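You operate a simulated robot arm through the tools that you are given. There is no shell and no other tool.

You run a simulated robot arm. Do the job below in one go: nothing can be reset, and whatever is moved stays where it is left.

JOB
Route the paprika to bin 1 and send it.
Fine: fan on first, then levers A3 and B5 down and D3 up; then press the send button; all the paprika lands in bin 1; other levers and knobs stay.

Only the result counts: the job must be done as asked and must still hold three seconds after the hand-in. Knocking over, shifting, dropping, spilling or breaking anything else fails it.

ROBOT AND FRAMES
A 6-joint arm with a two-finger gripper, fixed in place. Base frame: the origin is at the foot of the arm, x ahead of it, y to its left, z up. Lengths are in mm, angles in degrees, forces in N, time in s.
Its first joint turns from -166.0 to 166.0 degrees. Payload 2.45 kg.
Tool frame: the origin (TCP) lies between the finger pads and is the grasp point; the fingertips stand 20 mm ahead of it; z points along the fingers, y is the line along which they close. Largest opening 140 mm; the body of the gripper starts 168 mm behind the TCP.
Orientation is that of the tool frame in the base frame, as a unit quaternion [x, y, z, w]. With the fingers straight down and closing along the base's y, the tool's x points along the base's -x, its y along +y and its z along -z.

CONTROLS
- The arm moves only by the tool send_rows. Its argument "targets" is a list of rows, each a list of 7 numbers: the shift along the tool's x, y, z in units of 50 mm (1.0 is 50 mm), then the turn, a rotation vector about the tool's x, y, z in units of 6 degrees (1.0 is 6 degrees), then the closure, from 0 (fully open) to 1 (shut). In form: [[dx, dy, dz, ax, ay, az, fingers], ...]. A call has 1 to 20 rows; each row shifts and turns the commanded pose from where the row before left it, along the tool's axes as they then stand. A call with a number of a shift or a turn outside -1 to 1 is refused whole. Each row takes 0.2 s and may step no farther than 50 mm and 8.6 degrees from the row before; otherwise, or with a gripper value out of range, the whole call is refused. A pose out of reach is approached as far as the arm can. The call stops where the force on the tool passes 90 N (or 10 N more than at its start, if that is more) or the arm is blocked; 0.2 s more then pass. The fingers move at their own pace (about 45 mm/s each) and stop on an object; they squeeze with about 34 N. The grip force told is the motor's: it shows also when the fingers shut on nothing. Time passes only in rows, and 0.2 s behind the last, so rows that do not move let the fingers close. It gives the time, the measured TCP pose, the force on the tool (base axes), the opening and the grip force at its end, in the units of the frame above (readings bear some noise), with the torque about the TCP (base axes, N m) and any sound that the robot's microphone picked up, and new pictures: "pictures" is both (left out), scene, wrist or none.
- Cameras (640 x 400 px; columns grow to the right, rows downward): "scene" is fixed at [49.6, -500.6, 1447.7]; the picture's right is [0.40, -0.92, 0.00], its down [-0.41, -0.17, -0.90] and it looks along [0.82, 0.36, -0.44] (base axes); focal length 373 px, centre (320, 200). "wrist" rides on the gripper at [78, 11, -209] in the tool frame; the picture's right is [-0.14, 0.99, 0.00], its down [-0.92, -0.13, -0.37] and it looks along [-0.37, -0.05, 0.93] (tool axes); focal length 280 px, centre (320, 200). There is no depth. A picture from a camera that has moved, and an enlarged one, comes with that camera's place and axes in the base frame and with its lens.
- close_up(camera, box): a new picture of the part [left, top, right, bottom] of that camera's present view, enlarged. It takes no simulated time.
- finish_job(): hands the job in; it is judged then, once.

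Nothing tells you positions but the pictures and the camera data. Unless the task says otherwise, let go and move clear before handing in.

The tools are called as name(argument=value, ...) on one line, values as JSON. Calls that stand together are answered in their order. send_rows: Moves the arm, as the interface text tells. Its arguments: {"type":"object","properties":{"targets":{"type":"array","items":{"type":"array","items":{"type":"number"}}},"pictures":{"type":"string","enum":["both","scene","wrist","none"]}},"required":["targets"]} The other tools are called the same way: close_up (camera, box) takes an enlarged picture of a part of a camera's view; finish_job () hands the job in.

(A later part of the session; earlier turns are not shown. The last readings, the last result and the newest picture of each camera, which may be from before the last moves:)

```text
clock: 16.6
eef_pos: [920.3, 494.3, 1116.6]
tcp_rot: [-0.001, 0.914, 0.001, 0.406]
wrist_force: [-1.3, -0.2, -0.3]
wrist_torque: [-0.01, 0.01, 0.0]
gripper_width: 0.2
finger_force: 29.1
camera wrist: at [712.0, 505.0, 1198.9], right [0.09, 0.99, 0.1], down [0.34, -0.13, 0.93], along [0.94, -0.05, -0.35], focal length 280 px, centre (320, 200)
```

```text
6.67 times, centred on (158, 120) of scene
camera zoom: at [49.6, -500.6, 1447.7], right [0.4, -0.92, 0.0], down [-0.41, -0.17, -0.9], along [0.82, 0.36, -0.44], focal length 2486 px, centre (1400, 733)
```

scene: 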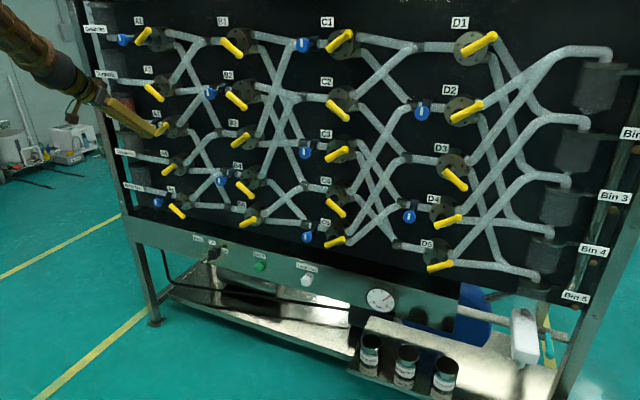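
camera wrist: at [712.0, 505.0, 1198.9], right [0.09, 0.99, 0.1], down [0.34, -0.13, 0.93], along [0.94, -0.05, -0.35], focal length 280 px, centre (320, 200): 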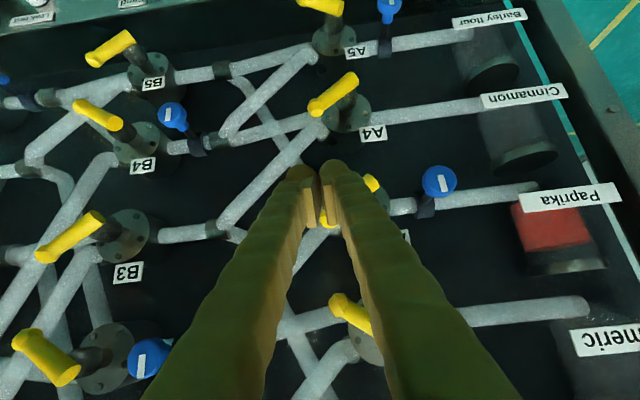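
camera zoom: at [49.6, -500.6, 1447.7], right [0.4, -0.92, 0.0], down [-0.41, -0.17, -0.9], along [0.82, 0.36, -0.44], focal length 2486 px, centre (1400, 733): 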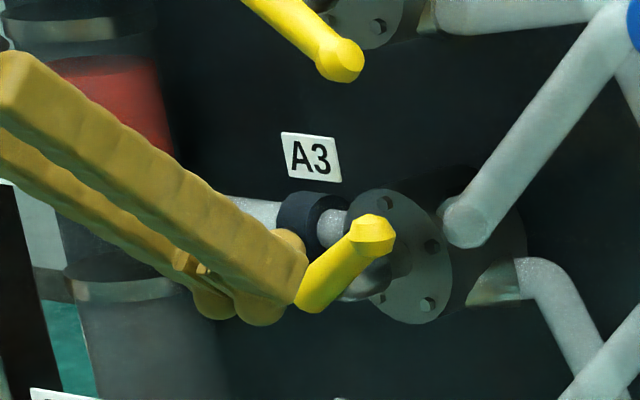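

A3's handle runs from about (y 549, z 1076) to its knob at (492, 1111), at x≈1010 and about 18 mm thick. The closed fingers are about 54 mm wide. I'll level the tool so it clears A2's handle above, then line up over A3's knob.

send_rows(targets=[[0, 0, 0, 0, -1, 0, 1], [0, 0, 0, 0, -1, 0, 1], [0, 0, 0, 0, -1, 0, 1], [0, 0, 0, 0, -1, 0, 1], [0, 0, 0, 0, -1, 0, 1], [0, 0, 0, 0, -1, 0, 1], [0, 0, 0, 0, -1, 0, 1], [-0.8, -0.45, 0, 0, 0, 0, 1], [0, 0, 0, 0, 0, 0, 1]], pictures="both")

close_up(camera="scene", box=[110, 80, 206, 140])

close_up(camera="wrist", box=[240, 80, 400, 180])

```text
clock: 18.6
eef_pos: [923.8, 473.7, 1153.4]
tcp_rot: [-0.001, 0.707, 0.0, 0.707]
wrist_force: [0.6, -0.2, 0.5]
wrist_torque: [0.0, 0.0, -0.02]
gripper_width: 0.0
finger_force: 29.1
camera wrist: at [714.8, 484.7, 1074.9], right [0.0, 0.99, 0.14], down [-0.37, -0.13, 0.92], along [0.93, -0.05, 0.37], focal length 280 px, centre (320, 200)
```

scene: 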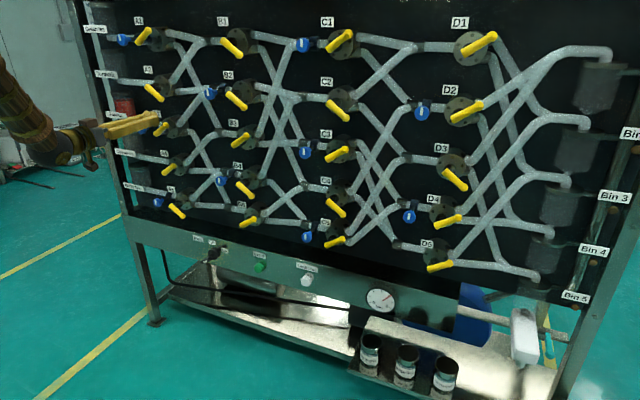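
wrist: 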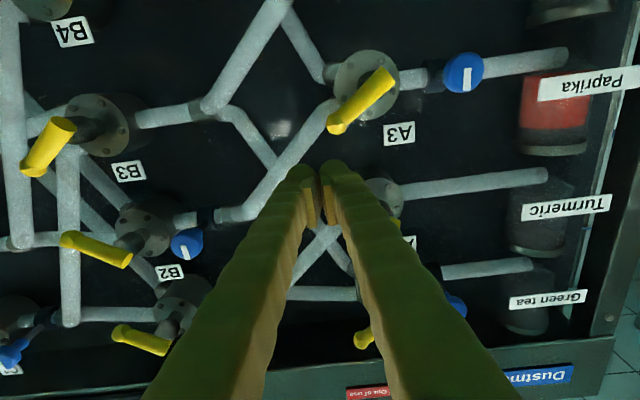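

```text
6.67 times, centred on (158, 110) of scene
camera zoom: at [49.6, -500.6, 1447.7], right [0.4, -0.92, 0.0], down [-0.41, -0.17, -0.9], along [0.82, 0.36, -0.44], focal length 2486 px, centre (1400, 800)
```

zoom: 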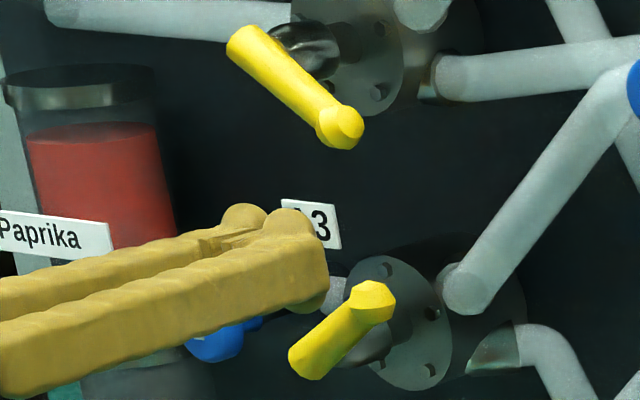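

```text
4.00 times, centred on (320, 130) of wrist
camera zoom: at [714.8, 484.7, 1074.9], right [0.0, 0.99, 0.14], down [-0.37, -0.13, 0.92], along [0.93, -0.05, 0.37], focal length 1122 px, centre (320, 480)
```

zoom: 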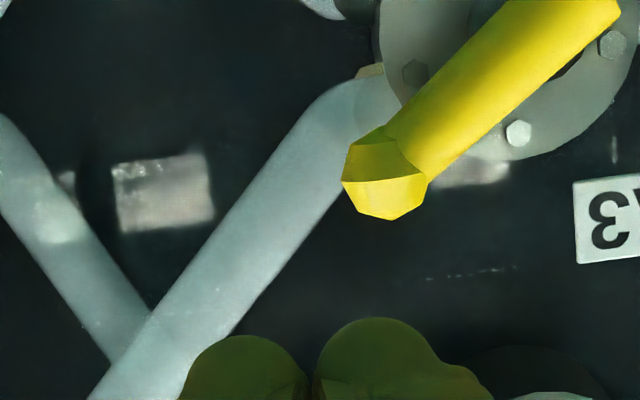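

A3's knob is confirmed at about (1008, 496, 1111), and A2's knob at z≈1200 is clear above. I'll slide the fingertips forward over A3's knob.

send_rows(targets=[[0, 0, 0.6, 0, 0, 0, 1], [0, 0, 0.6, 0, 0, 0, 1], [0, 0, 0.5, 0, 0, 0, 1], [0, 0, 0, 0, 0, 0, 1]], pictures="both")

close_up(camera="scene", box=[110, 80, 206, 140])

```text
clock: 19.6
eef_pos: [1007.4, 476.4, 1157.2]
tcp_rot: [0.0, 0.707, 0.0, 0.707]
wrist_force: [-0.7, -0.3, -0.3]
wrist_torque: [0.0, -0.02, -0.01]
gripper_width: 0.0
finger_force: 29.5
camera wrist: at [798.3, 486.3, 1079.3], right [0.0, 0.99, 0.14], down [-0.37, -0.13, 0.92], along [0.93, -0.05, 0.37], focal length 280 px, centre (320, 200)
```

scene: 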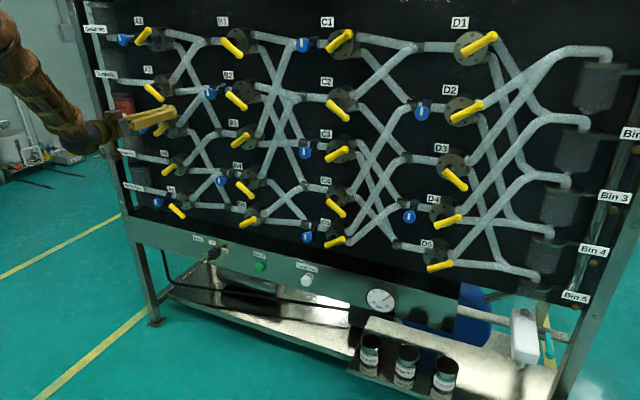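
wrist: 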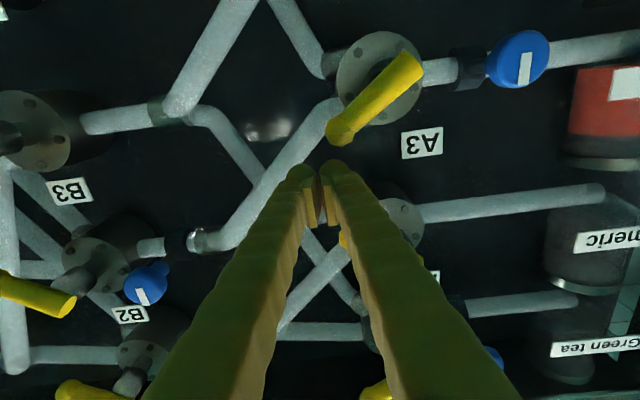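

```text
6.67 times, centred on (158, 110) of scene
camera zoom: at [49.6, -500.6, 1447.7], right [0.4, -0.92, 0.0], down [-0.41, -0.17, -0.9], along [0.82, 0.36, -0.44], focal length 2486 px, centre (1400, 800)
```

zoom: 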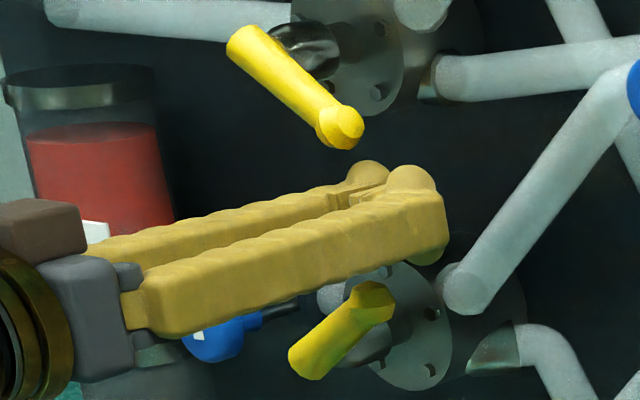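

The fingertips are over A3's knob. I'll press down gradually, watching the force.

send_rows(targets=[[0.1, 0, 0, 0, 0, 0, 1], [0.1, 0, 0, 0, 0, 0, 1], [0.1, 0, 0, 0, 0, 0, 1], [0.1, 0, 0, 0, 0, 0, 1], [0.1, 0, 0, 0, 0, 0, 1], [0.1, 0, 0, 0, 0, 0, 1], [0.1, 0, 0, 0, 0, 0, 1], [0.1, 0, 0, 0, 0, 0, 1]], pictures="scene")

close_up(camera="scene", box=[110, 80, 206, 140])

close_up(camera="wrist", box=[240, 40, 480, 190])

```text
clock: 21.4
eef_pos: [1007.0, 474.5, 1117.1]
tcp_rot: [0.0, 0.707, 0.0, 0.707]
wrist_force: [0.3, 0.0, 1.0]
wrist_torque: [0.03, -0.06, 0.02]
gripper_width: 0.0
finger_force: 29.4
```

scene: 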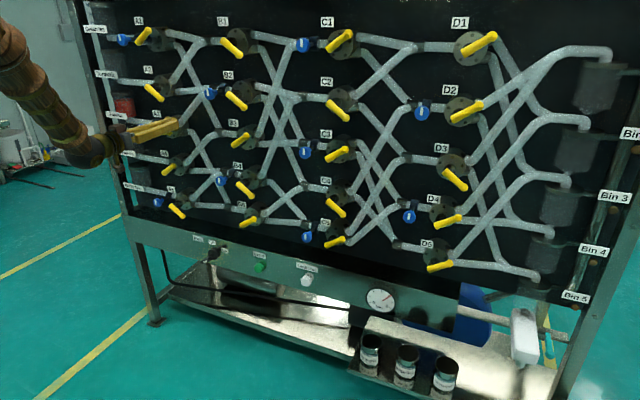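

```text
6.67 times, centred on (158, 110) of scene
camera zoom: at [49.6, -500.6, 1447.7], right [0.4, -0.92, 0.0], down [-0.41, -0.17, -0.9], along [0.82, 0.36, -0.44], focal length 2486 px, centre (1400, 800)
```

zoom: 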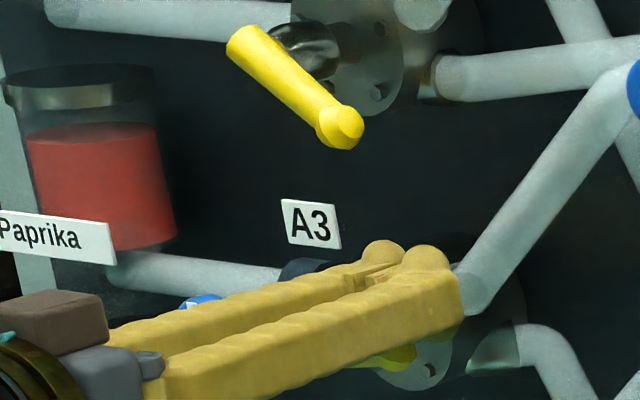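

```text
2.67 times, centred on (360, 115) of wrist
camera zoom: at [797.9, 485.1, 1039.0], right [0.0, 0.99, 0.14], down [-0.37, -0.13, 0.92], along [0.93, -0.05, 0.36], focal length 748 px, centre (213, 427)
```

zoom: 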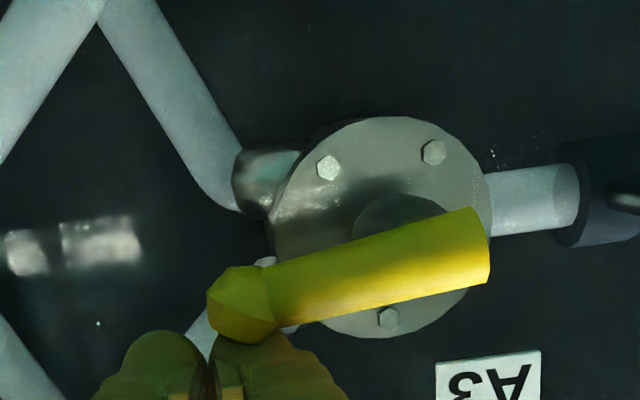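

The lever is swinging down easily. I'll continue another 30 mm.

send_rows(targets=[[0.1, 0, 0, 0, 0, 0, 1], [0.1, 0, 0, 0, 0, 0, 1], [0.1, 0, 0, 0, 0, 0, 1], [0.1, 0, 0, 0, 0, 0, 1]], pictures="none")

close_up(camera="scene", box=[110, 80, 206, 140])

close_up(camera="wrist", box=[240, 40, 480, 190])

```text
clock: 22.4
eef_pos: [1007.1, 473.9, 1096.0]
tcp_rot: [0.0, 0.707, 0.0, 0.707]
wrist_force: [-0.2, -0.4, 0.0]
wrist_torque: [-0.02, -0.03, 0.0]
gripper_width: 0.2
finger_force: 29.5
```

```text
6.67 times, centred on (158, 110) of scene
camera zoom: at [49.6, -500.6, 1447.7], right [0.4, -0.92, 0.0], down [-0.41, -0.17, -0.9], along [0.82, 0.36, -0.44], focal length 2486 px, centre (1400, 800)
```

zoom: 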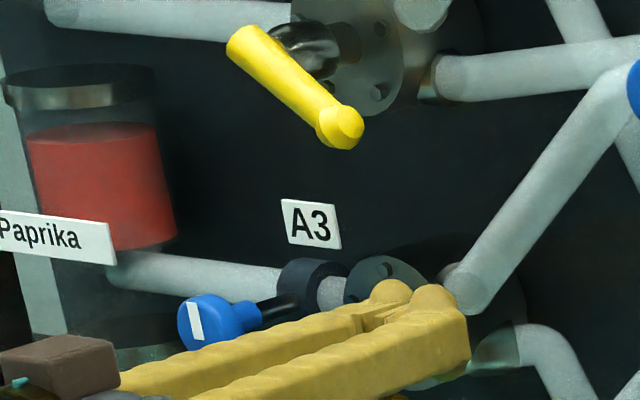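

```text
2.67 times, centred on (360, 115) of wrist
camera zoom: at [798.3, 485.0, 1018.3], right [0.0, 0.99, 0.14], down [-0.37, -0.13, 0.92], along [0.93, -0.05, 0.36], focal length 748 px, centre (213, 427)
```

zoom: 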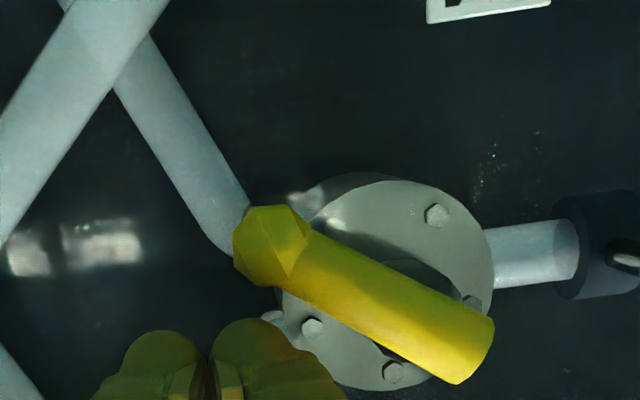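

A3 looks to have snapped over to the down position, away from the fingers. I'll withdraw and compare it with other down levers.

send_rows(targets=[[-0.4, 0, 0, 0, 0, 0, 1], [0, 0, -0.8, 0, 0, 0, 1], [0, 0, -0.8, 0, 0, 0, 1], [0, 0, 0, 0, 0, 0, 1]], pictures="both")

close_up(camera="scene", box=[110, 70, 270, 170])

close_up(camera="wrist", box=[240, 40, 480, 190])

```text
clock: 23.4
eef_pos: [930.7, 473.9, 1117.8]
tcp_rot: [0.0, 0.707, 0.0, 0.707]
wrist_force: [0.2, 0.1, 0.0]
wrist_torque: [0.0, 0.02, -0.01]
gripper_width: 0.0
finger_force: 29.2
camera wrist: at [721.3, 484.5, 1039.6], right [0.0, 0.99, 0.14], down [-0.37, -0.13, 0.92], along [0.93, -0.05, 0.37], focal length 280 px, centre (320, 200)
```

scene: 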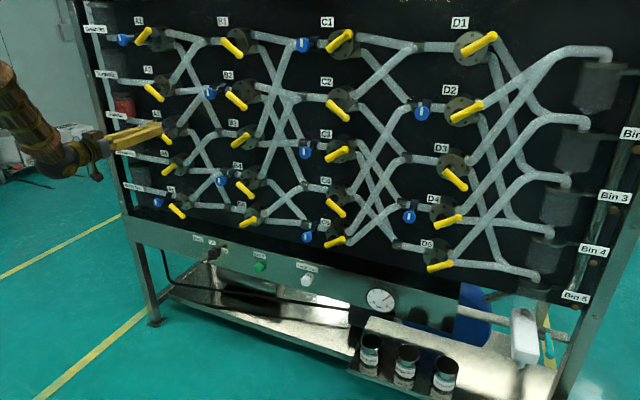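
wrist: 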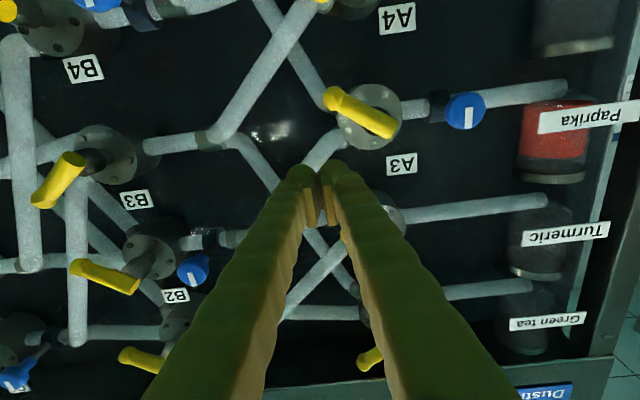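

```text
4.00 times, centred on (190, 120) of scene
camera zoom: at [49.6, -500.6, 1447.7], right [0.4, -0.92, 0.0], down [-0.41, -0.17, -0.9], along [0.82, 0.36, -0.44], focal length 1491 px, centre (840, 520)
```

zoom: 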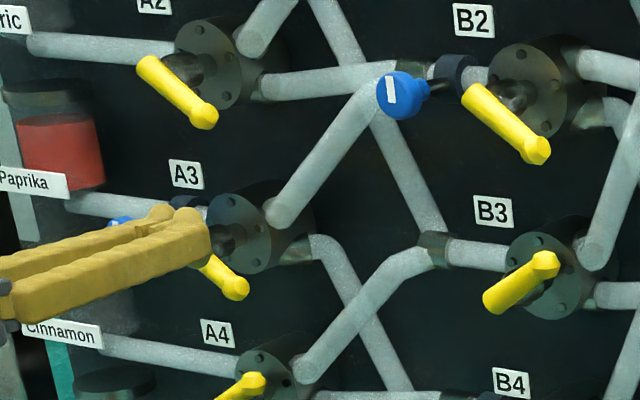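

```text
2.67 times, centred on (360, 115) of wrist
camera zoom: at [721.3, 484.5, 1039.6], right [0.0, 0.99, 0.14], down [-0.37, -0.13, 0.92], along [0.93, -0.05, 0.37], focal length 748 px, centre (213, 427)
```

zoom: 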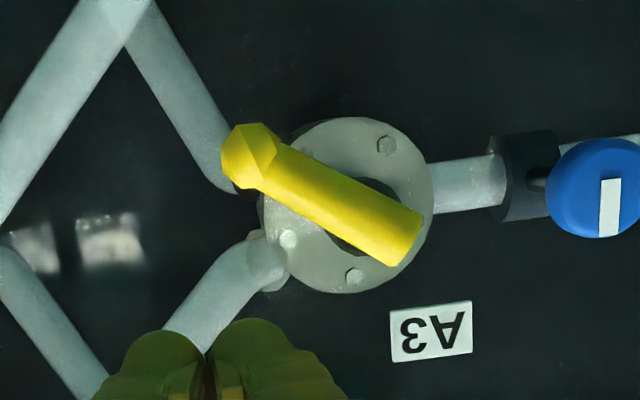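

A3 is down at the same angle as the other down levers, with its knob at z≈1049. Next is B5. I'll go to a standoff in front of it at about (945, 140, 847).

send_rows(targets=[[0, 0, 0.3, 0, 0, 0, 1], [0.602, -0.742, 0, 0, 0, 0, 1], [0.602, -0.742, 0, 0, 0, 0, 1], [0.602, -0.742, 0, 0, 0, 0, 1], [0.602, -0.742, 0, 0, 0, 0, 1], [0.602, -0.742, 0, 0, 0, 0, 1], [0.602, -0.742, 0, 0, 0, 0, 1], [0.602, -0.742, 0, 0, 0, 0, 1], [0.602, -0.742, 0, 0, 0, 0, 1], [0.602, -0.742, 0, 0, 0, 0, 1], [0, 0, 0, 0, 0, 0, 1]], pictures="both")

close_up(camera="wrist", box=[200, 40, 440, 190])

close_up(camera="scene", box=[110, 70, 270, 170])

```text
clock: 25.8
eef_pos: [966.3, 170.1, 888.2]
tcp_rot: [-0.017, 0.712, -0.036, 0.701]
wrist_force: [0.1, -0.2, -0.4]
wrist_torque: [0.02, 0.0, 0.02]
gripper_width: 0.0
finger_force: 29.2
out of reach, approached as far as the arm can: row 7, 8, 9, 10
camera wrist: at [756.8, 180.6, 811.6], right [0.03, 1.0, 0.06], down [-0.36, -0.05, 0.93], along [0.93, -0.05, 0.35], focal length 280 px, centre (320, 200)
```

scene: 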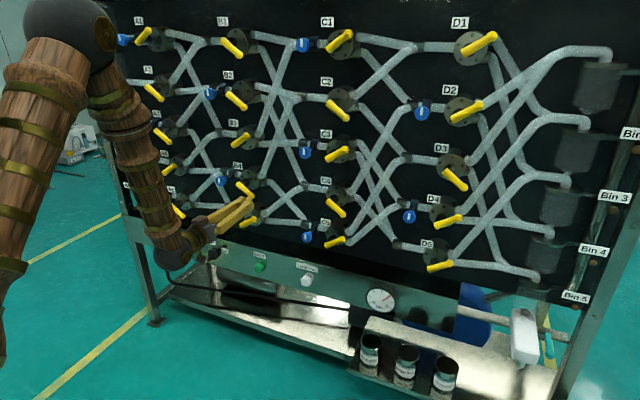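
wrist: 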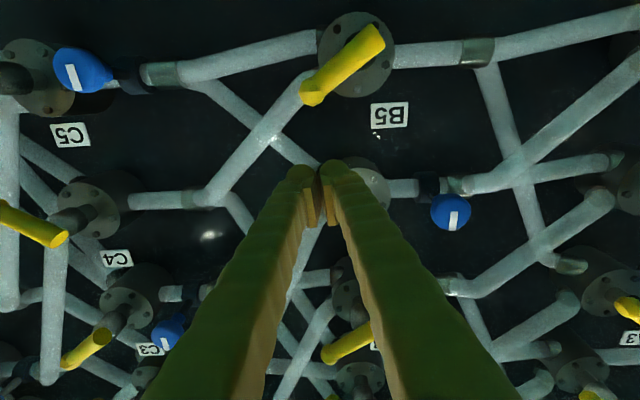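

```text
2.67 times, centred on (320, 115) of wrist
camera zoom: at [756.8, 180.6, 811.6], right [0.03, 1.0, 0.06], down [-0.36, -0.05, 0.93], along [0.93, -0.05, 0.35], focal length 748 px, centre (320, 427)
```

zoom: 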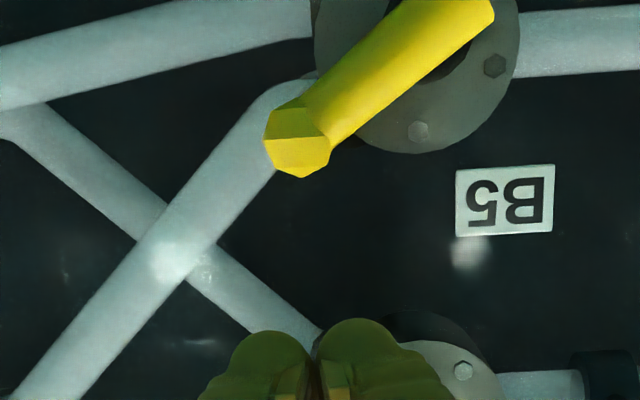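

```text
4.00 times, centred on (190, 120) of scene
camera zoom: at [49.6, -500.6, 1447.7], right [0.4, -0.92, 0.0], down [-0.41, -0.17, -0.9], along [0.82, 0.36, -0.44], focal length 1491 px, centre (840, 520)
```

zoom: 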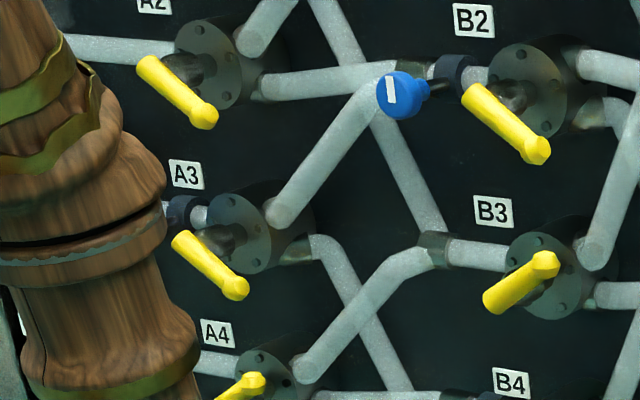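

A3 is clearly down. The level tool ran into the reach limit here and drifted close to B4's handle. I'll pitch the tool down 24° while backing away to regain clearance.

send_rows(targets=[[0, 0, 0, 0, 1, 0, 1], [0, 0, -0.2, 0, 1, 0, 1], [0, 0, -0.4, 0, 1, 0, 1], [0, 0, -0.4, 0, 1, 0, 1], [0, 0, 0, 0, 0, 0, 1]], pictures="both")

```text
clock: 27.0
eef_pos: [918.4, 173.2, 897.7]
tcp_rot: [-0.006, 0.842, -0.028, 0.539]
wrist_force: [0.4, -0.4, 0.1]
wrist_torque: [-0.02, 0.0, 0.03]
gripper_width: 0.1
finger_force: 29.5
camera wrist: at [696.1, 188.9, 913.2], right [0.08, 0.99, 0.07], down [0.05, -0.08, 1.0], along [1.0, -0.07, -0.05], focal length 280 px, centre (320, 200)
```

scene: 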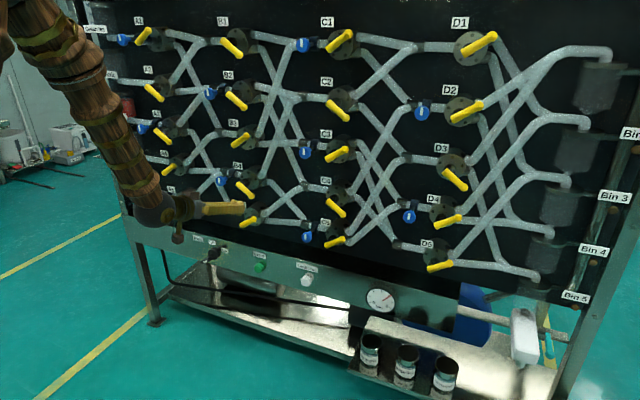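
wrist: 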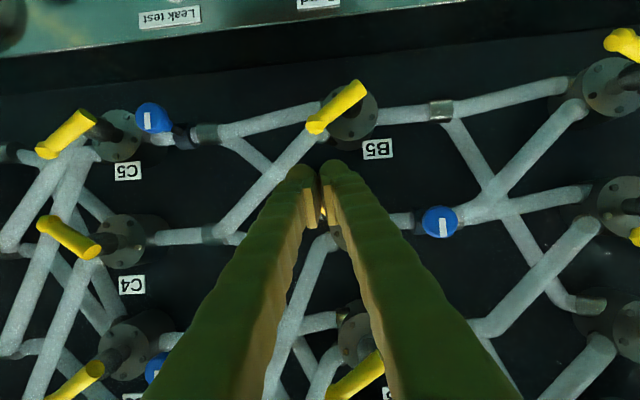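

The tool picked up a small roll and yaw error near the reach limit. I'll correct it and move to a standoff in front of B5, whose knob is at about (1008, 166, 811).

send_rows(targets=[[0, 0, 0, -0.39, 0, 0.385, 1], [0.26, -0.28, 0.582, 0, 0, 0, 1], [0.26, -0.28, 0.582, 0, 0, 0, 1], [0, 0, 0, 0, 0, 0, 1]], pictures="both")

close_up(camera="wrist", box=[220, 60, 460, 210])

close_up(camera="scene", box=[180, 160, 308, 240])

```text
clock: 28.0
eef_pos: [965.6, 142.8, 853.0]
tcp_rot: [-0.009, 0.843, -0.008, 0.538]
wrist_force: [-0.8, -0.7, 1.3]
wrist_torque: [0.0, 0.01, -0.01]
gripper_width: 0.0
finger_force: 29.5
out of reach, approached as far as the arm can: row 3
camera wrist: at [742.4, 152.0, 869.8], right [0.05, 0.99, 0.1], down [0.05, -0.1, 0.99], along [1.0, -0.04, -0.06], focal length 280 px, centre (320, 200)
```

scene: 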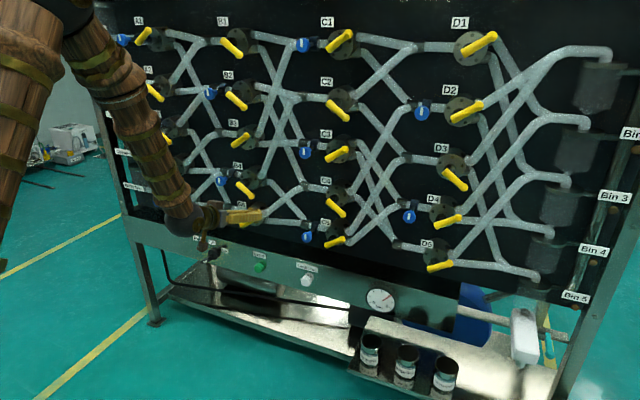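
wrist: 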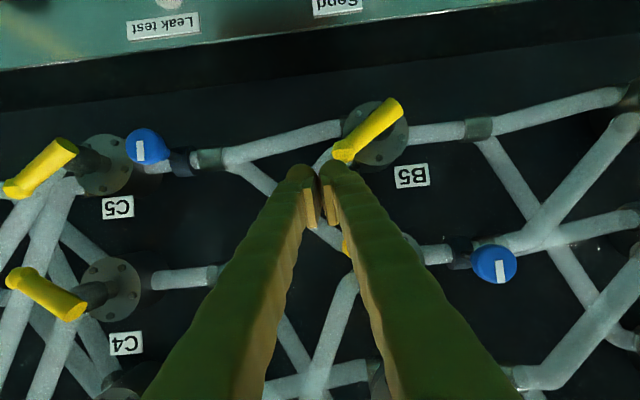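

```text
2.67 times, centred on (340, 135) of wrist
camera zoom: at [742.4, 152.0, 869.8], right [0.05, 0.99, 0.1], down [0.05, -0.1, 0.99], along [1.0, -0.04, -0.06], focal length 748 px, centre (267, 373)
```

zoom: 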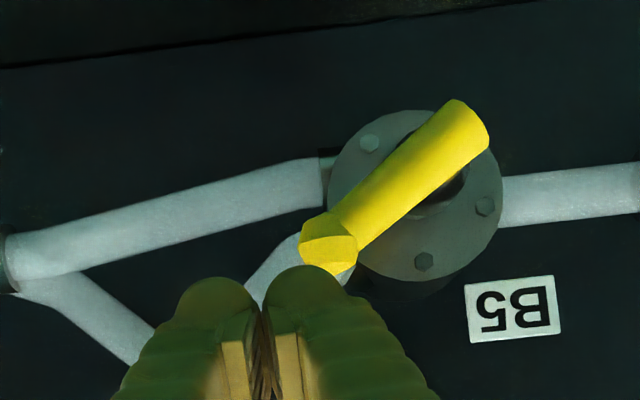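

```text
5.00 times, centred on (244, 200) of scene
camera zoom: at [49.6, -500.6, 1447.7], right [0.4, -0.92, 0.0], down [-0.41, -0.17, -0.9], along [0.82, 0.36, -0.44], focal length 1864 px, centre (700, 200)
```

zoom: 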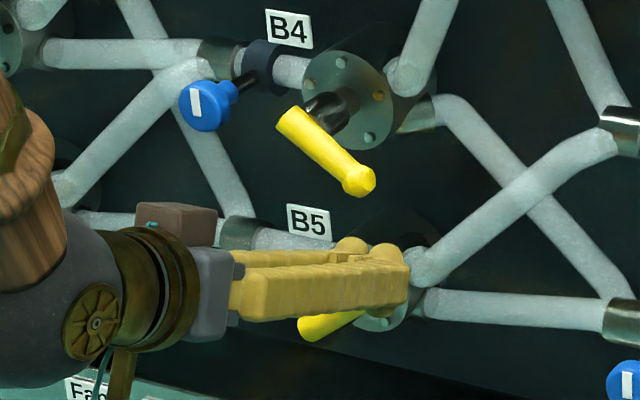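

B5's knob is just ahead, with B4's handle well above. The reach limit eases farther out, so I'll slide forward above B5's knob.

send_rows(targets=[[-0.143, 0.02, 0.357, 0, 0, 0, 1], [-0.143, 0.02, 0.357, 0, 0, 0, 1], [0, 0, 0, 0, 0, 0, 1]], pictures="wrist")

close_up(camera="wrist", box=[220, 60, 460, 210])

close_up(camera="scene", box=[180, 160, 308, 240])

```text
clock: 28.8
eef_pos: [1005.3, 143.6, 854.9]
tcp_rot: [-0.004, 0.842, -0.003, 0.539]
wrist_force: [0.3, -0.6, -0.1]
wrist_torque: [-0.01, 0.01, 0.0]
gripper_width: 0.0
finger_force: 30.1
out of reach, approached as far as the arm can: row 1
camera wrist: at [782.4, 154.5, 871.6], right [0.06, 0.99, 0.12], down [0.05, -0.12, 0.99], along [1.0, -0.05, -0.06], focal length 280 px, centre (320, 200)
```

wrist: 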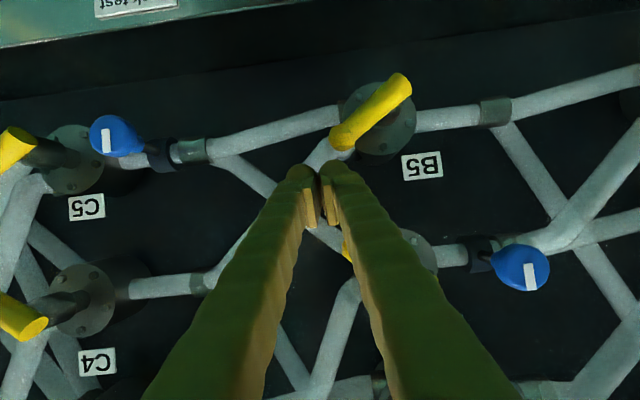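

```text
2.67 times, centred on (340, 135) of wrist
camera zoom: at [782.4, 154.5, 871.6], right [0.06, 0.99, 0.12], down [0.05, -0.12, 0.99], along [1.0, -0.05, -0.06], focal length 748 px, centre (267, 373)
```

zoom: 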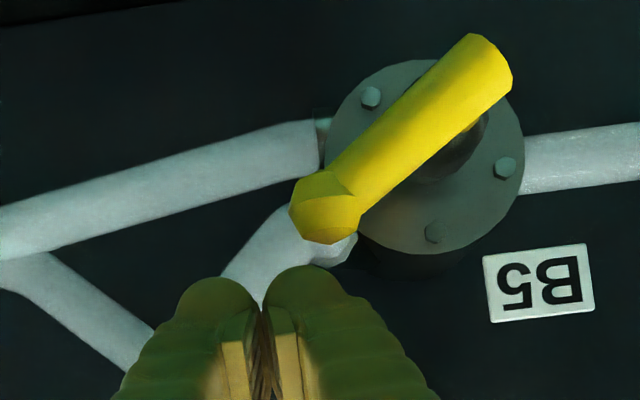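

```text
5.00 times, centred on (244, 200) of scene
camera zoom: at [49.6, -500.6, 1447.7], right [0.4, -0.92, 0.0], down [-0.41, -0.17, -0.9], along [0.82, 0.36, -0.44], focal length 1864 px, centre (700, 200)
```

zoom: 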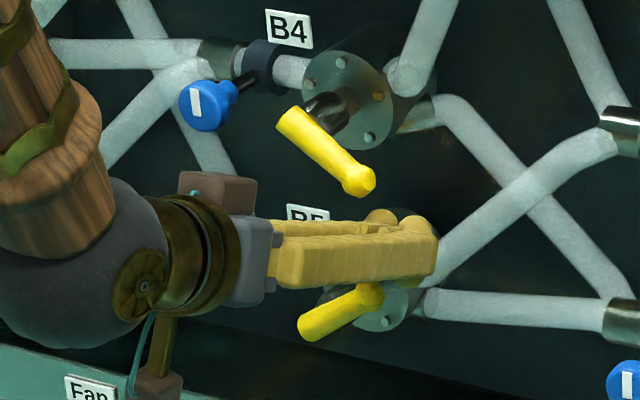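

The fingers are over B5's knob with good clearance to B4. I'll press down gradually.

send_rows(targets=[[0.0908, 0, 0.0419, 0, 0, 0, 1], [0.0908, 0, 0.0419, 0, 0, 0, 1], [0.0908, 0, 0.0419, 0, 0, 0, 1], [0.0908, 0, 0.0419, 0, 0, 0, 1], [0.0908, 0, 0.0419, 0, 0, 0, 1], [0.0908, 0, 0.0419, 0, 0, 0, 1]], pictures="wrist")

close_up(camera="scene", box=[180, 160, 308, 240])

```text
clock: 30.2
eef_pos: [1014.0, 147.2, 833.4]
tcp_rot: [-0.004, 0.842, -0.007, 0.539]
wrist_force: [1.6, -2.4, 2.7]
wrist_torque: [0.01, -0.05, -0.03]
gripper_width: 0.0
finger_force: 29.3
out of reach, approached as far as the arm can: row 3, 4, 5, 6
camera wrist: at [791.5, 156.8, 850.5], right [0.06, 0.99, 0.11], down [0.05, -0.11, 0.99], along [1.0, -0.05, -0.06], focal length 280 px, centre (320, 200)
```

wrist: 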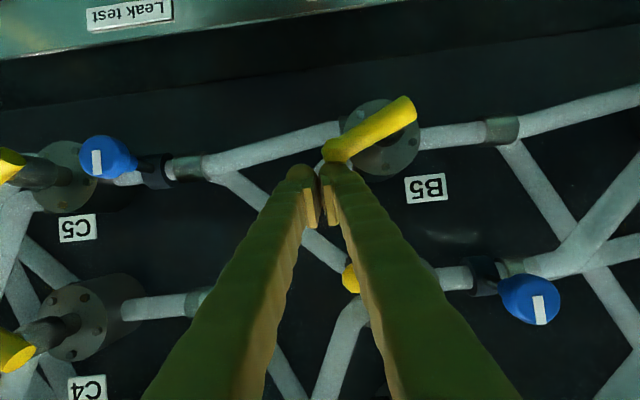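

```text
5.00 times, centred on (244, 200) of scene
camera zoom: at [49.6, -500.6, 1447.7], right [0.4, -0.92, 0.0], down [-0.41, -0.17, -0.9], along [0.82, 0.36, -0.44], focal length 1864 px, centre (700, 200)
```

zoom: 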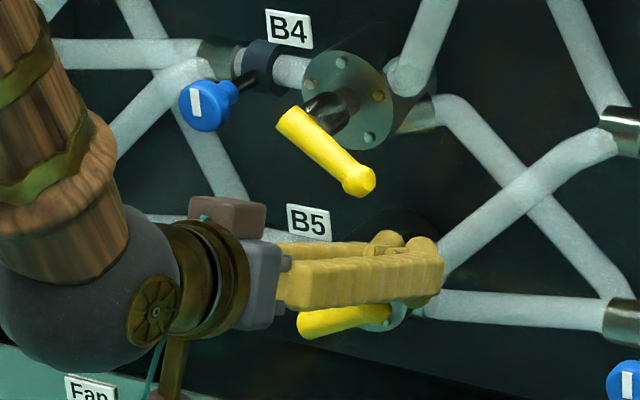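

At this pitch the arm tops out at z≈833 with the lever part-way. I'll pitch down 18° more to gain reach, keeping contact.

send_rows(targets=[[0.03, 0, -0.045, 0, 1, 0, 1], [0.03, 0, -0.045, 0, 1, 0, 1], [0.03, 0, -0.045, 0, 1, 0, 1], [0, 0, 0, 0, 0, 0, 1]], pictures="wrist")

close_up(camera="scene", box=[180, 160, 308, 240])

```text
clock: 31.2
eef_pos: [1006.9, 144.7, 834.1]
tcp_rot: [0.0, 0.916, -0.001, 0.401]
wrist_force: [-0.6, -0.6, 1.8]
wrist_torque: [-0.03, -0.01, 0.03]
gripper_width: 0.3
finger_force: 29.7
camera wrist: at [799.7, 155.0, 917.5], right [0.09, 0.99, 0.1], down [0.35, -0.13, 0.93], along [0.93, -0.05, -0.36], focal length 280 px, centre (320, 200)
```

wrist: 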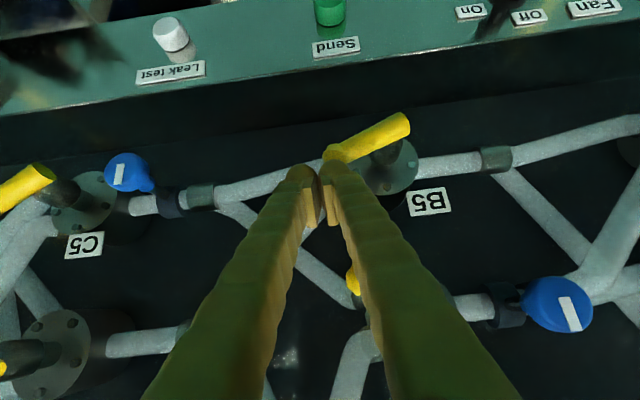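

```text
5.00 times, centred on (244, 200) of scene
camera zoom: at [49.6, -500.6, 1447.7], right [0.4, -0.92, 0.0], down [-0.41, -0.17, -0.9], along [0.82, 0.36, -0.44], focal length 1864 px, centre (700, 200)
```

zoom: 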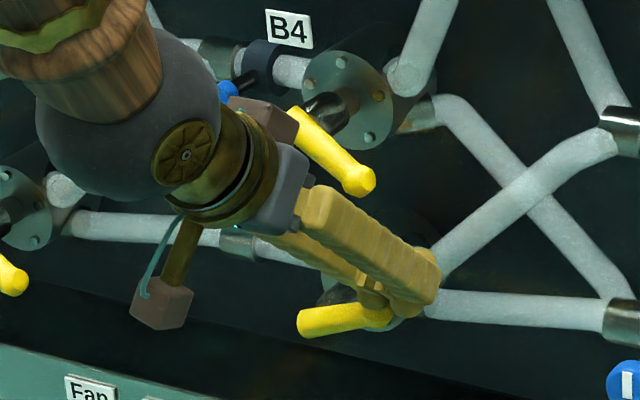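

The steeper pitch is within reach with no drift. I'll continue pressing B5 down.

send_rows(targets=[[0.0735, 0, 0.0678, 0, 0, 0, 1], [0.0735, 0, 0.0678, 0, 0, 0, 1], [0.0735, 0, 0.0678, 0, 0, 0, 1], [0.0735, 0, 0.0678, 0, 0, 0, 1], [0.0735, 0, 0.0678, 0, 0, 0, 1], [0.0735, 0, 0.0678, 0, 0, 0, 1]], pictures="wrist")

close_up(camera="scene", box=[180, 160, 308, 240])

close_up(camera="wrist", box=[220, 60, 460, 210])

```text
clock: 32.6
eef_pos: [1007.7, 145.8, 803.7]
tcp_rot: [0.0, 0.916, 0.0, 0.402]
wrist_force: [-0.2, -0.4, 0.8]
wrist_torque: [-0.01, -0.01, 0.02]
gripper_width: 0.0
finger_force: 29.3
camera wrist: at [800.3, 156.2, 887.3], right [0.09, 0.99, 0.1], down [0.35, -0.13, 0.93], along [0.93, -0.05, -0.36], focal length 280 px, centre (320, 200)
```

wrist: 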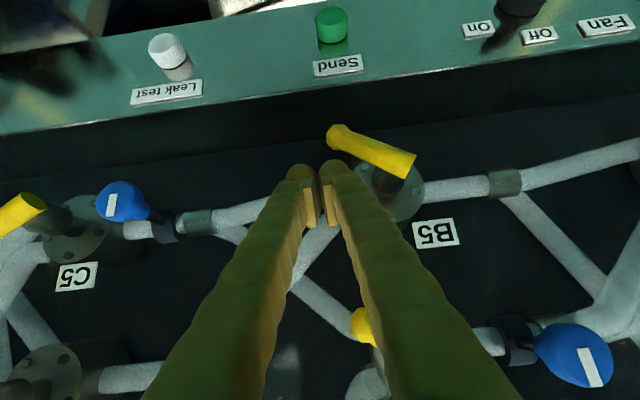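

```text
5.00 times, centred on (244, 200) of scene
camera zoom: at [49.6, -500.6, 1447.7], right [0.4, -0.92, 0.0], down [-0.41, -0.17, -0.9], along [0.82, 0.36, -0.44], focal length 1864 px, centre (700, 200)
```

zoom: 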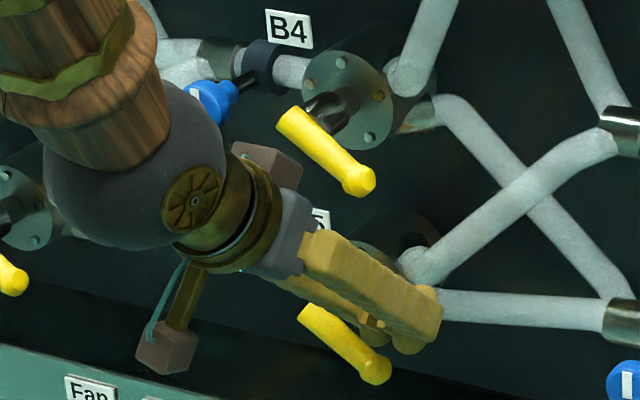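

```text
2.67 times, centred on (340, 135) of wrist
camera zoom: at [800.3, 156.2, 887.3], right [0.09, 0.99, 0.1], down [0.35, -0.13, 0.93], along [0.93, -0.05, -0.36], focal length 748 px, centre (267, 373)
```

zoom: 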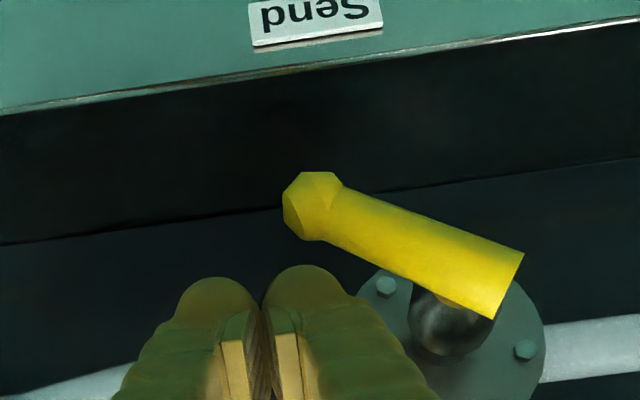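

B5 has snapped down. I'll withdraw along the finger axis and check it.

send_rows(targets=[[-0.2, 0, -0.4, 0, 0, 0, 1], [0, 0, -0.8, 0, 0, 0, 1], [0, 0, -0.8, 0, 0, 0, 1], [0, 0, 0, 0, 0, 0, 1]], pictures="both")

close_up(camera="scene", box=[140, 110, 300, 210])

close_up(camera="wrist", box=[220, 60, 460, 210])

```text
clock: 33.6
eef_pos: [940.6, 147.6, 879.9]
tcp_rot: [0.0, 0.915, 0.0, 0.403]
wrist_force: [-0.1, 0.3, 0.0]
wrist_torque: [0.01, -0.01, 0.01]
gripper_width: 0.0
finger_force: 29.6
camera wrist: at [734.3, 157.6, 963.7], right [0.09, 0.99, 0.1], down [0.35, -0.13, 0.93], along [0.93, -0.05, -0.36], focal length 280 px, centre (320, 200)
```

scene: 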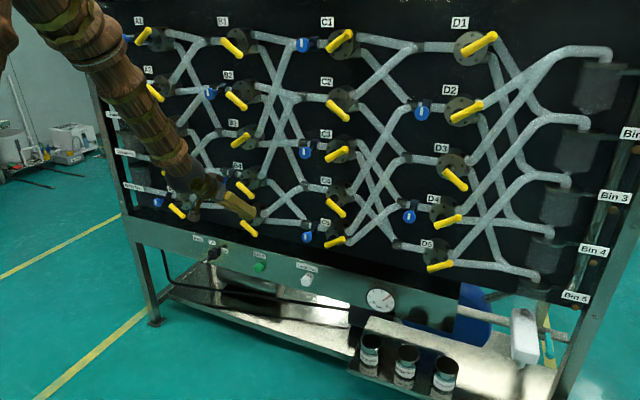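
wrist: 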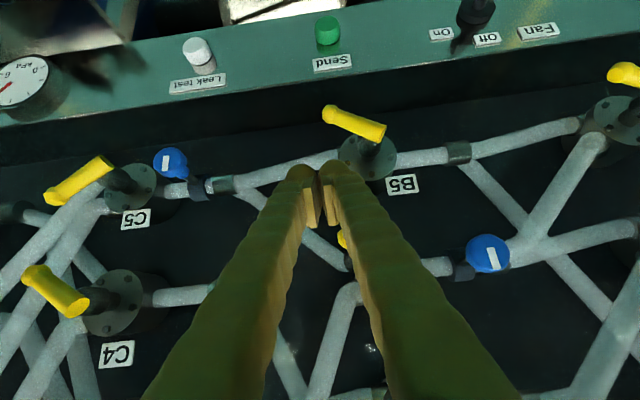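

```text
4.00 times, centred on (220, 160) of scene
camera zoom: at [49.6, -500.6, 1447.7], right [0.4, -0.92, 0.0], down [-0.41, -0.17, -0.9], along [0.82, 0.36, -0.44], focal length 1491 px, centre (720, 360)
```

zoom: 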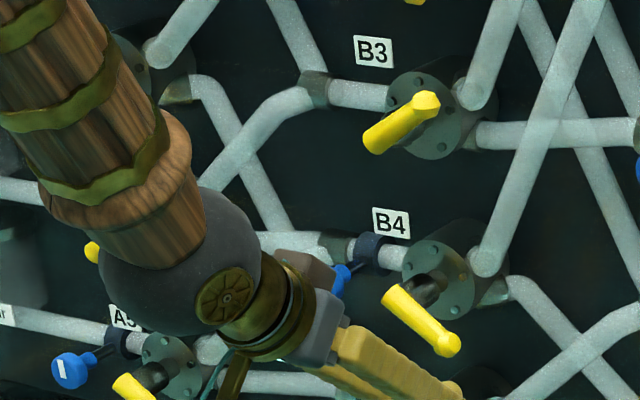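

```text
2.67 times, centred on (340, 135) of wrist
camera zoom: at [734.3, 157.6, 963.7], right [0.09, 0.99, 0.1], down [0.35, -0.13, 0.93], along [0.93, -0.05, -0.36], focal length 748 px, centre (267, 373)
```

zoom: 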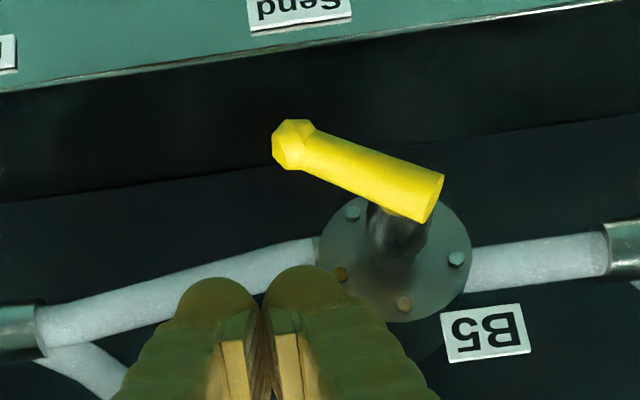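

B5 is down. Next is D3, whose knob I expect near (1008, -495, 1050). I'll back off a bit and traverse right at a safe distance to a standoff.

send_rows(targets=[[0.271, 0, -0.294, 0, 0, 0, 1], [-0.135, -0.96, -0.125, 0, 0, 0, 1], [-0.135, -0.96, -0.125, 0, 0, 0, 1], [-0.135, -0.96, -0.125, 0, 0, 0, 1], [-0.135, -0.96, -0.125, 0, 0, 0, 1], [-0.135, -0.96, -0.125, 0, 0, 0, 1], [-0.135, -0.96, -0.125, 0, 0, 0, 1], [-0.135, -0.96, -0.125, 0, 0, 0, 1], [-0.135, -0.96, -0.125, 0, 0, 0, 1], [-0.135, -0.96, -0.125, 0, 0, 0, 1], [-0.135, -0.96, -0.125, 0, 0, 0, 1], [-0.135, -0.96, -0.125, 0, 0, 0, 1], [-0.135, -0.96, -0.125, 0, 0, 0, 1], [0, 0, 0, 0, 0, 0, 1]], pictures="both")

close_up(camera="scene", box=[120, 100, 312, 220])

```text
clock: 36.6
eef_pos: [894.1, -166.6, 984.2]
tcp_rot: [0.155, 0.904, -0.021, 0.398]
wrist_force: [0.2, 0.5, 1.1]
wrist_torque: [0.01, -0.01, -0.01]
gripper_width: 0.0
finger_force: 29.5
out of reach, approached as far as the arm can: row 3, 4, 5, 6, 7, 8, 9, 10, 11, 12, 13
camera wrist: at [698.3, -102.6, 1069.9], right [0.38, 0.91, 0.19], down [0.28, -0.31, 0.91], along [0.88, -0.29, -0.37], focal length 280 px, centre (320, 200)
```

scene: 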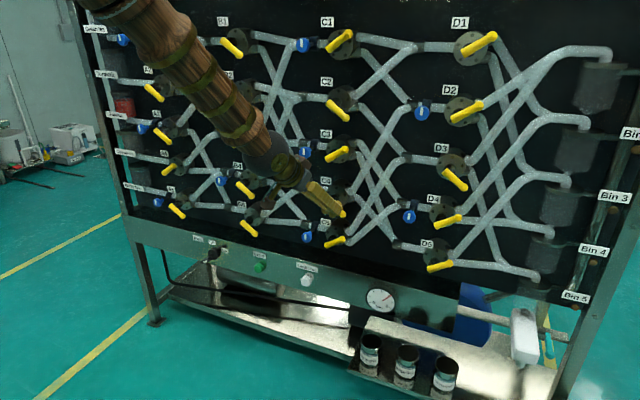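
wrist: 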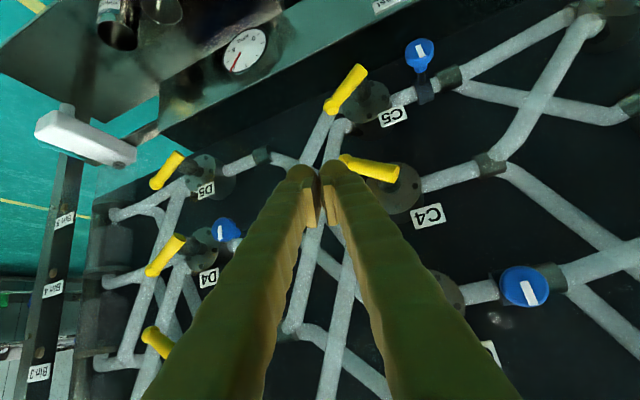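

```text
3.33 times, centred on (216, 160) of scene
camera zoom: at [49.6, -500.6, 1447.7], right [0.4, -0.92, 0.0], down [-0.41, -0.17, -0.9], along [0.82, 0.36, -0.44], focal length 1243 px, centre (667, 333)
```

zoom: 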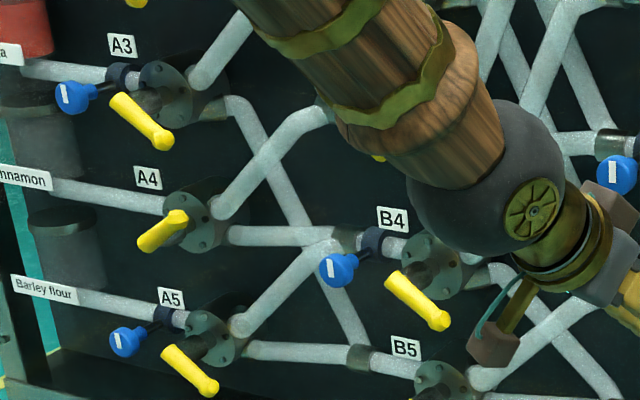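

The wrist hit a joint limit when crossing to the right side with this tool attitude: the arm stopped at (894, -167, 984) with a twisted tool, clear of everything. I'll tip the tool to vertical to unwind the wrist, then traverse.

send_rows(targets=[[0, 0, -0.2, 0, 1, 0, 1], [0, 0, -0.2, 0, 1, 0, 1], [0, 0, -0.2, 0, 1, 0, 1], [0, 0, -0.2, 0, 1, 0, 1], [0, 0, -0.2, 0, 1, 0, 1], [0, 0, -0.2, 0, 1, 0, 1], [0, 0, 0, 0, 1, 0, 1], [0, 0, 0, 0, 0, 0, 1]], pictures="both")

```text
clock: 38.4
eef_pos: [848.0, -163.8, 993.9]
tcp_rot: [0.153, 0.98, 0.102, 0.07]
wrist_force: [-0.9, 0.0, -0.8]
wrist_torque: [0.0, -0.01, -0.02]
gripper_width: 0.2
finger_force: 29.1
out of reach, approached as far as the arm can: row 1, 2, 3, 4, 5, 6
camera wrist: at [741.5, -166.7, 1191.0], right [0.41, 0.88, 0.23], down [0.77, -0.47, 0.43], along [0.49, 0.0, -0.87], focal length 280 px, centre (320, 200)
```

scene: 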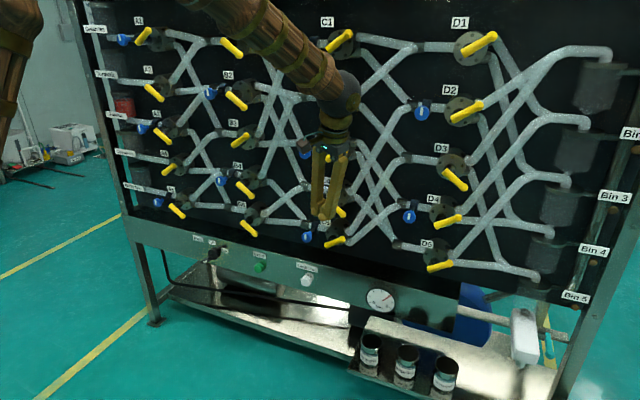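
wrist: 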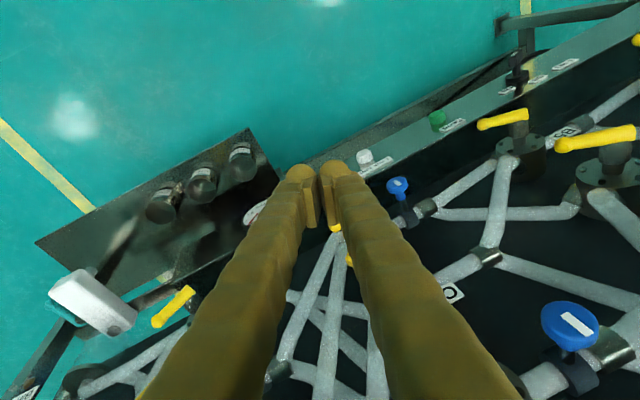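

The tool is nearly vertical and the wrist is back in range. I'll square it up to straight down and then check.

send_rows(targets=[[0, 0, 0, 0.489, 0.335, -0.733, 1], [0, 0, 0, 0.489, 0.335, -0.733, 1], [0, 0, 0, 0.489, 0.335, -0.733, 1], [0, 0, 0, 0.489, 0.335, -0.733, 1], [0, 0, 0, 0, 0, 0, 1]], pictures="scene")

```text
clock: 39.6
eef_pos: [836.4, -164.5, 977.2]
tcp_rot: [0.037, 0.993, 0.102, 0.056]
wrist_force: [-0.7, -0.6, -0.3]
wrist_torque: [-0.02, 0.0, 0.02]
gripper_width: 0.6
finger_force: 29.7
out of reach, approached as far as the arm can: row 1, 2, 3, 4
```

scene: 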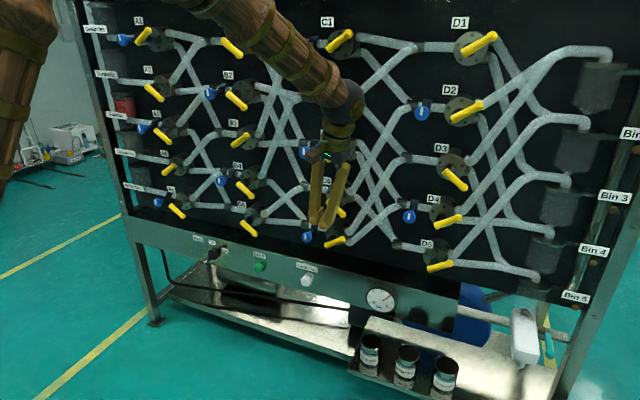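

The wrist is still wound the wrong way on this side. I'll retrace by pitching back up while moving left, then unwind on the left where it was free.

send_rows(targets=[[0, 0.6, 0, 0.19, -0.865, -0.18, 1], [0, 0.6, 0, 0.19, -0.865, -0.18, 1], [0, 0.6, 0, 0.19, -0.865, -0.18, 1], [0, 0.6, 0, 0.19, -0.865, -0.18, 1], [0, 0.6, 0, 0.19, -0.865, -0.18, 1], [0, 0.6, 0, 0.19, -0.865, -0.18, 1], [0, 0.6, 0, 0.19, -0.865, -0.18, 1], [0, 0.6, 0, 0.19, -0.865, -0.18, 1], [0, 0, 0, 0, 0, 0, 1]], pictures="scene")

```text
clock: 41.6
eef_pos: [843.5, 72.5, 1005.8]
tcp_rot: [0.002, 0.913, 0.001, 0.407]
wrist_force: [-0.9, -0.2, 0.0]
wrist_torque: [0.0, 0.0, -0.01]
gripper_width: 0.0
finger_force: 28.8
out of reach, approached as far as the arm can: row 7
```

scene: 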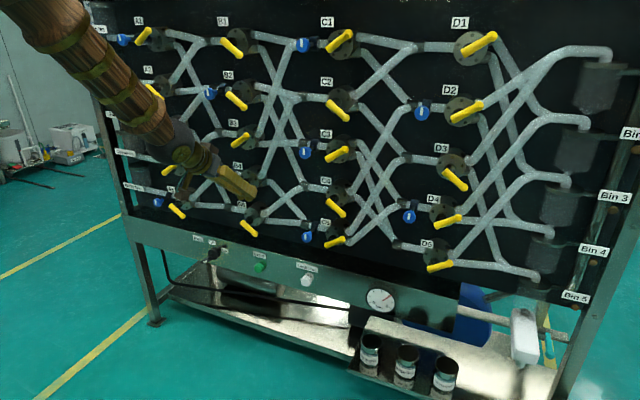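

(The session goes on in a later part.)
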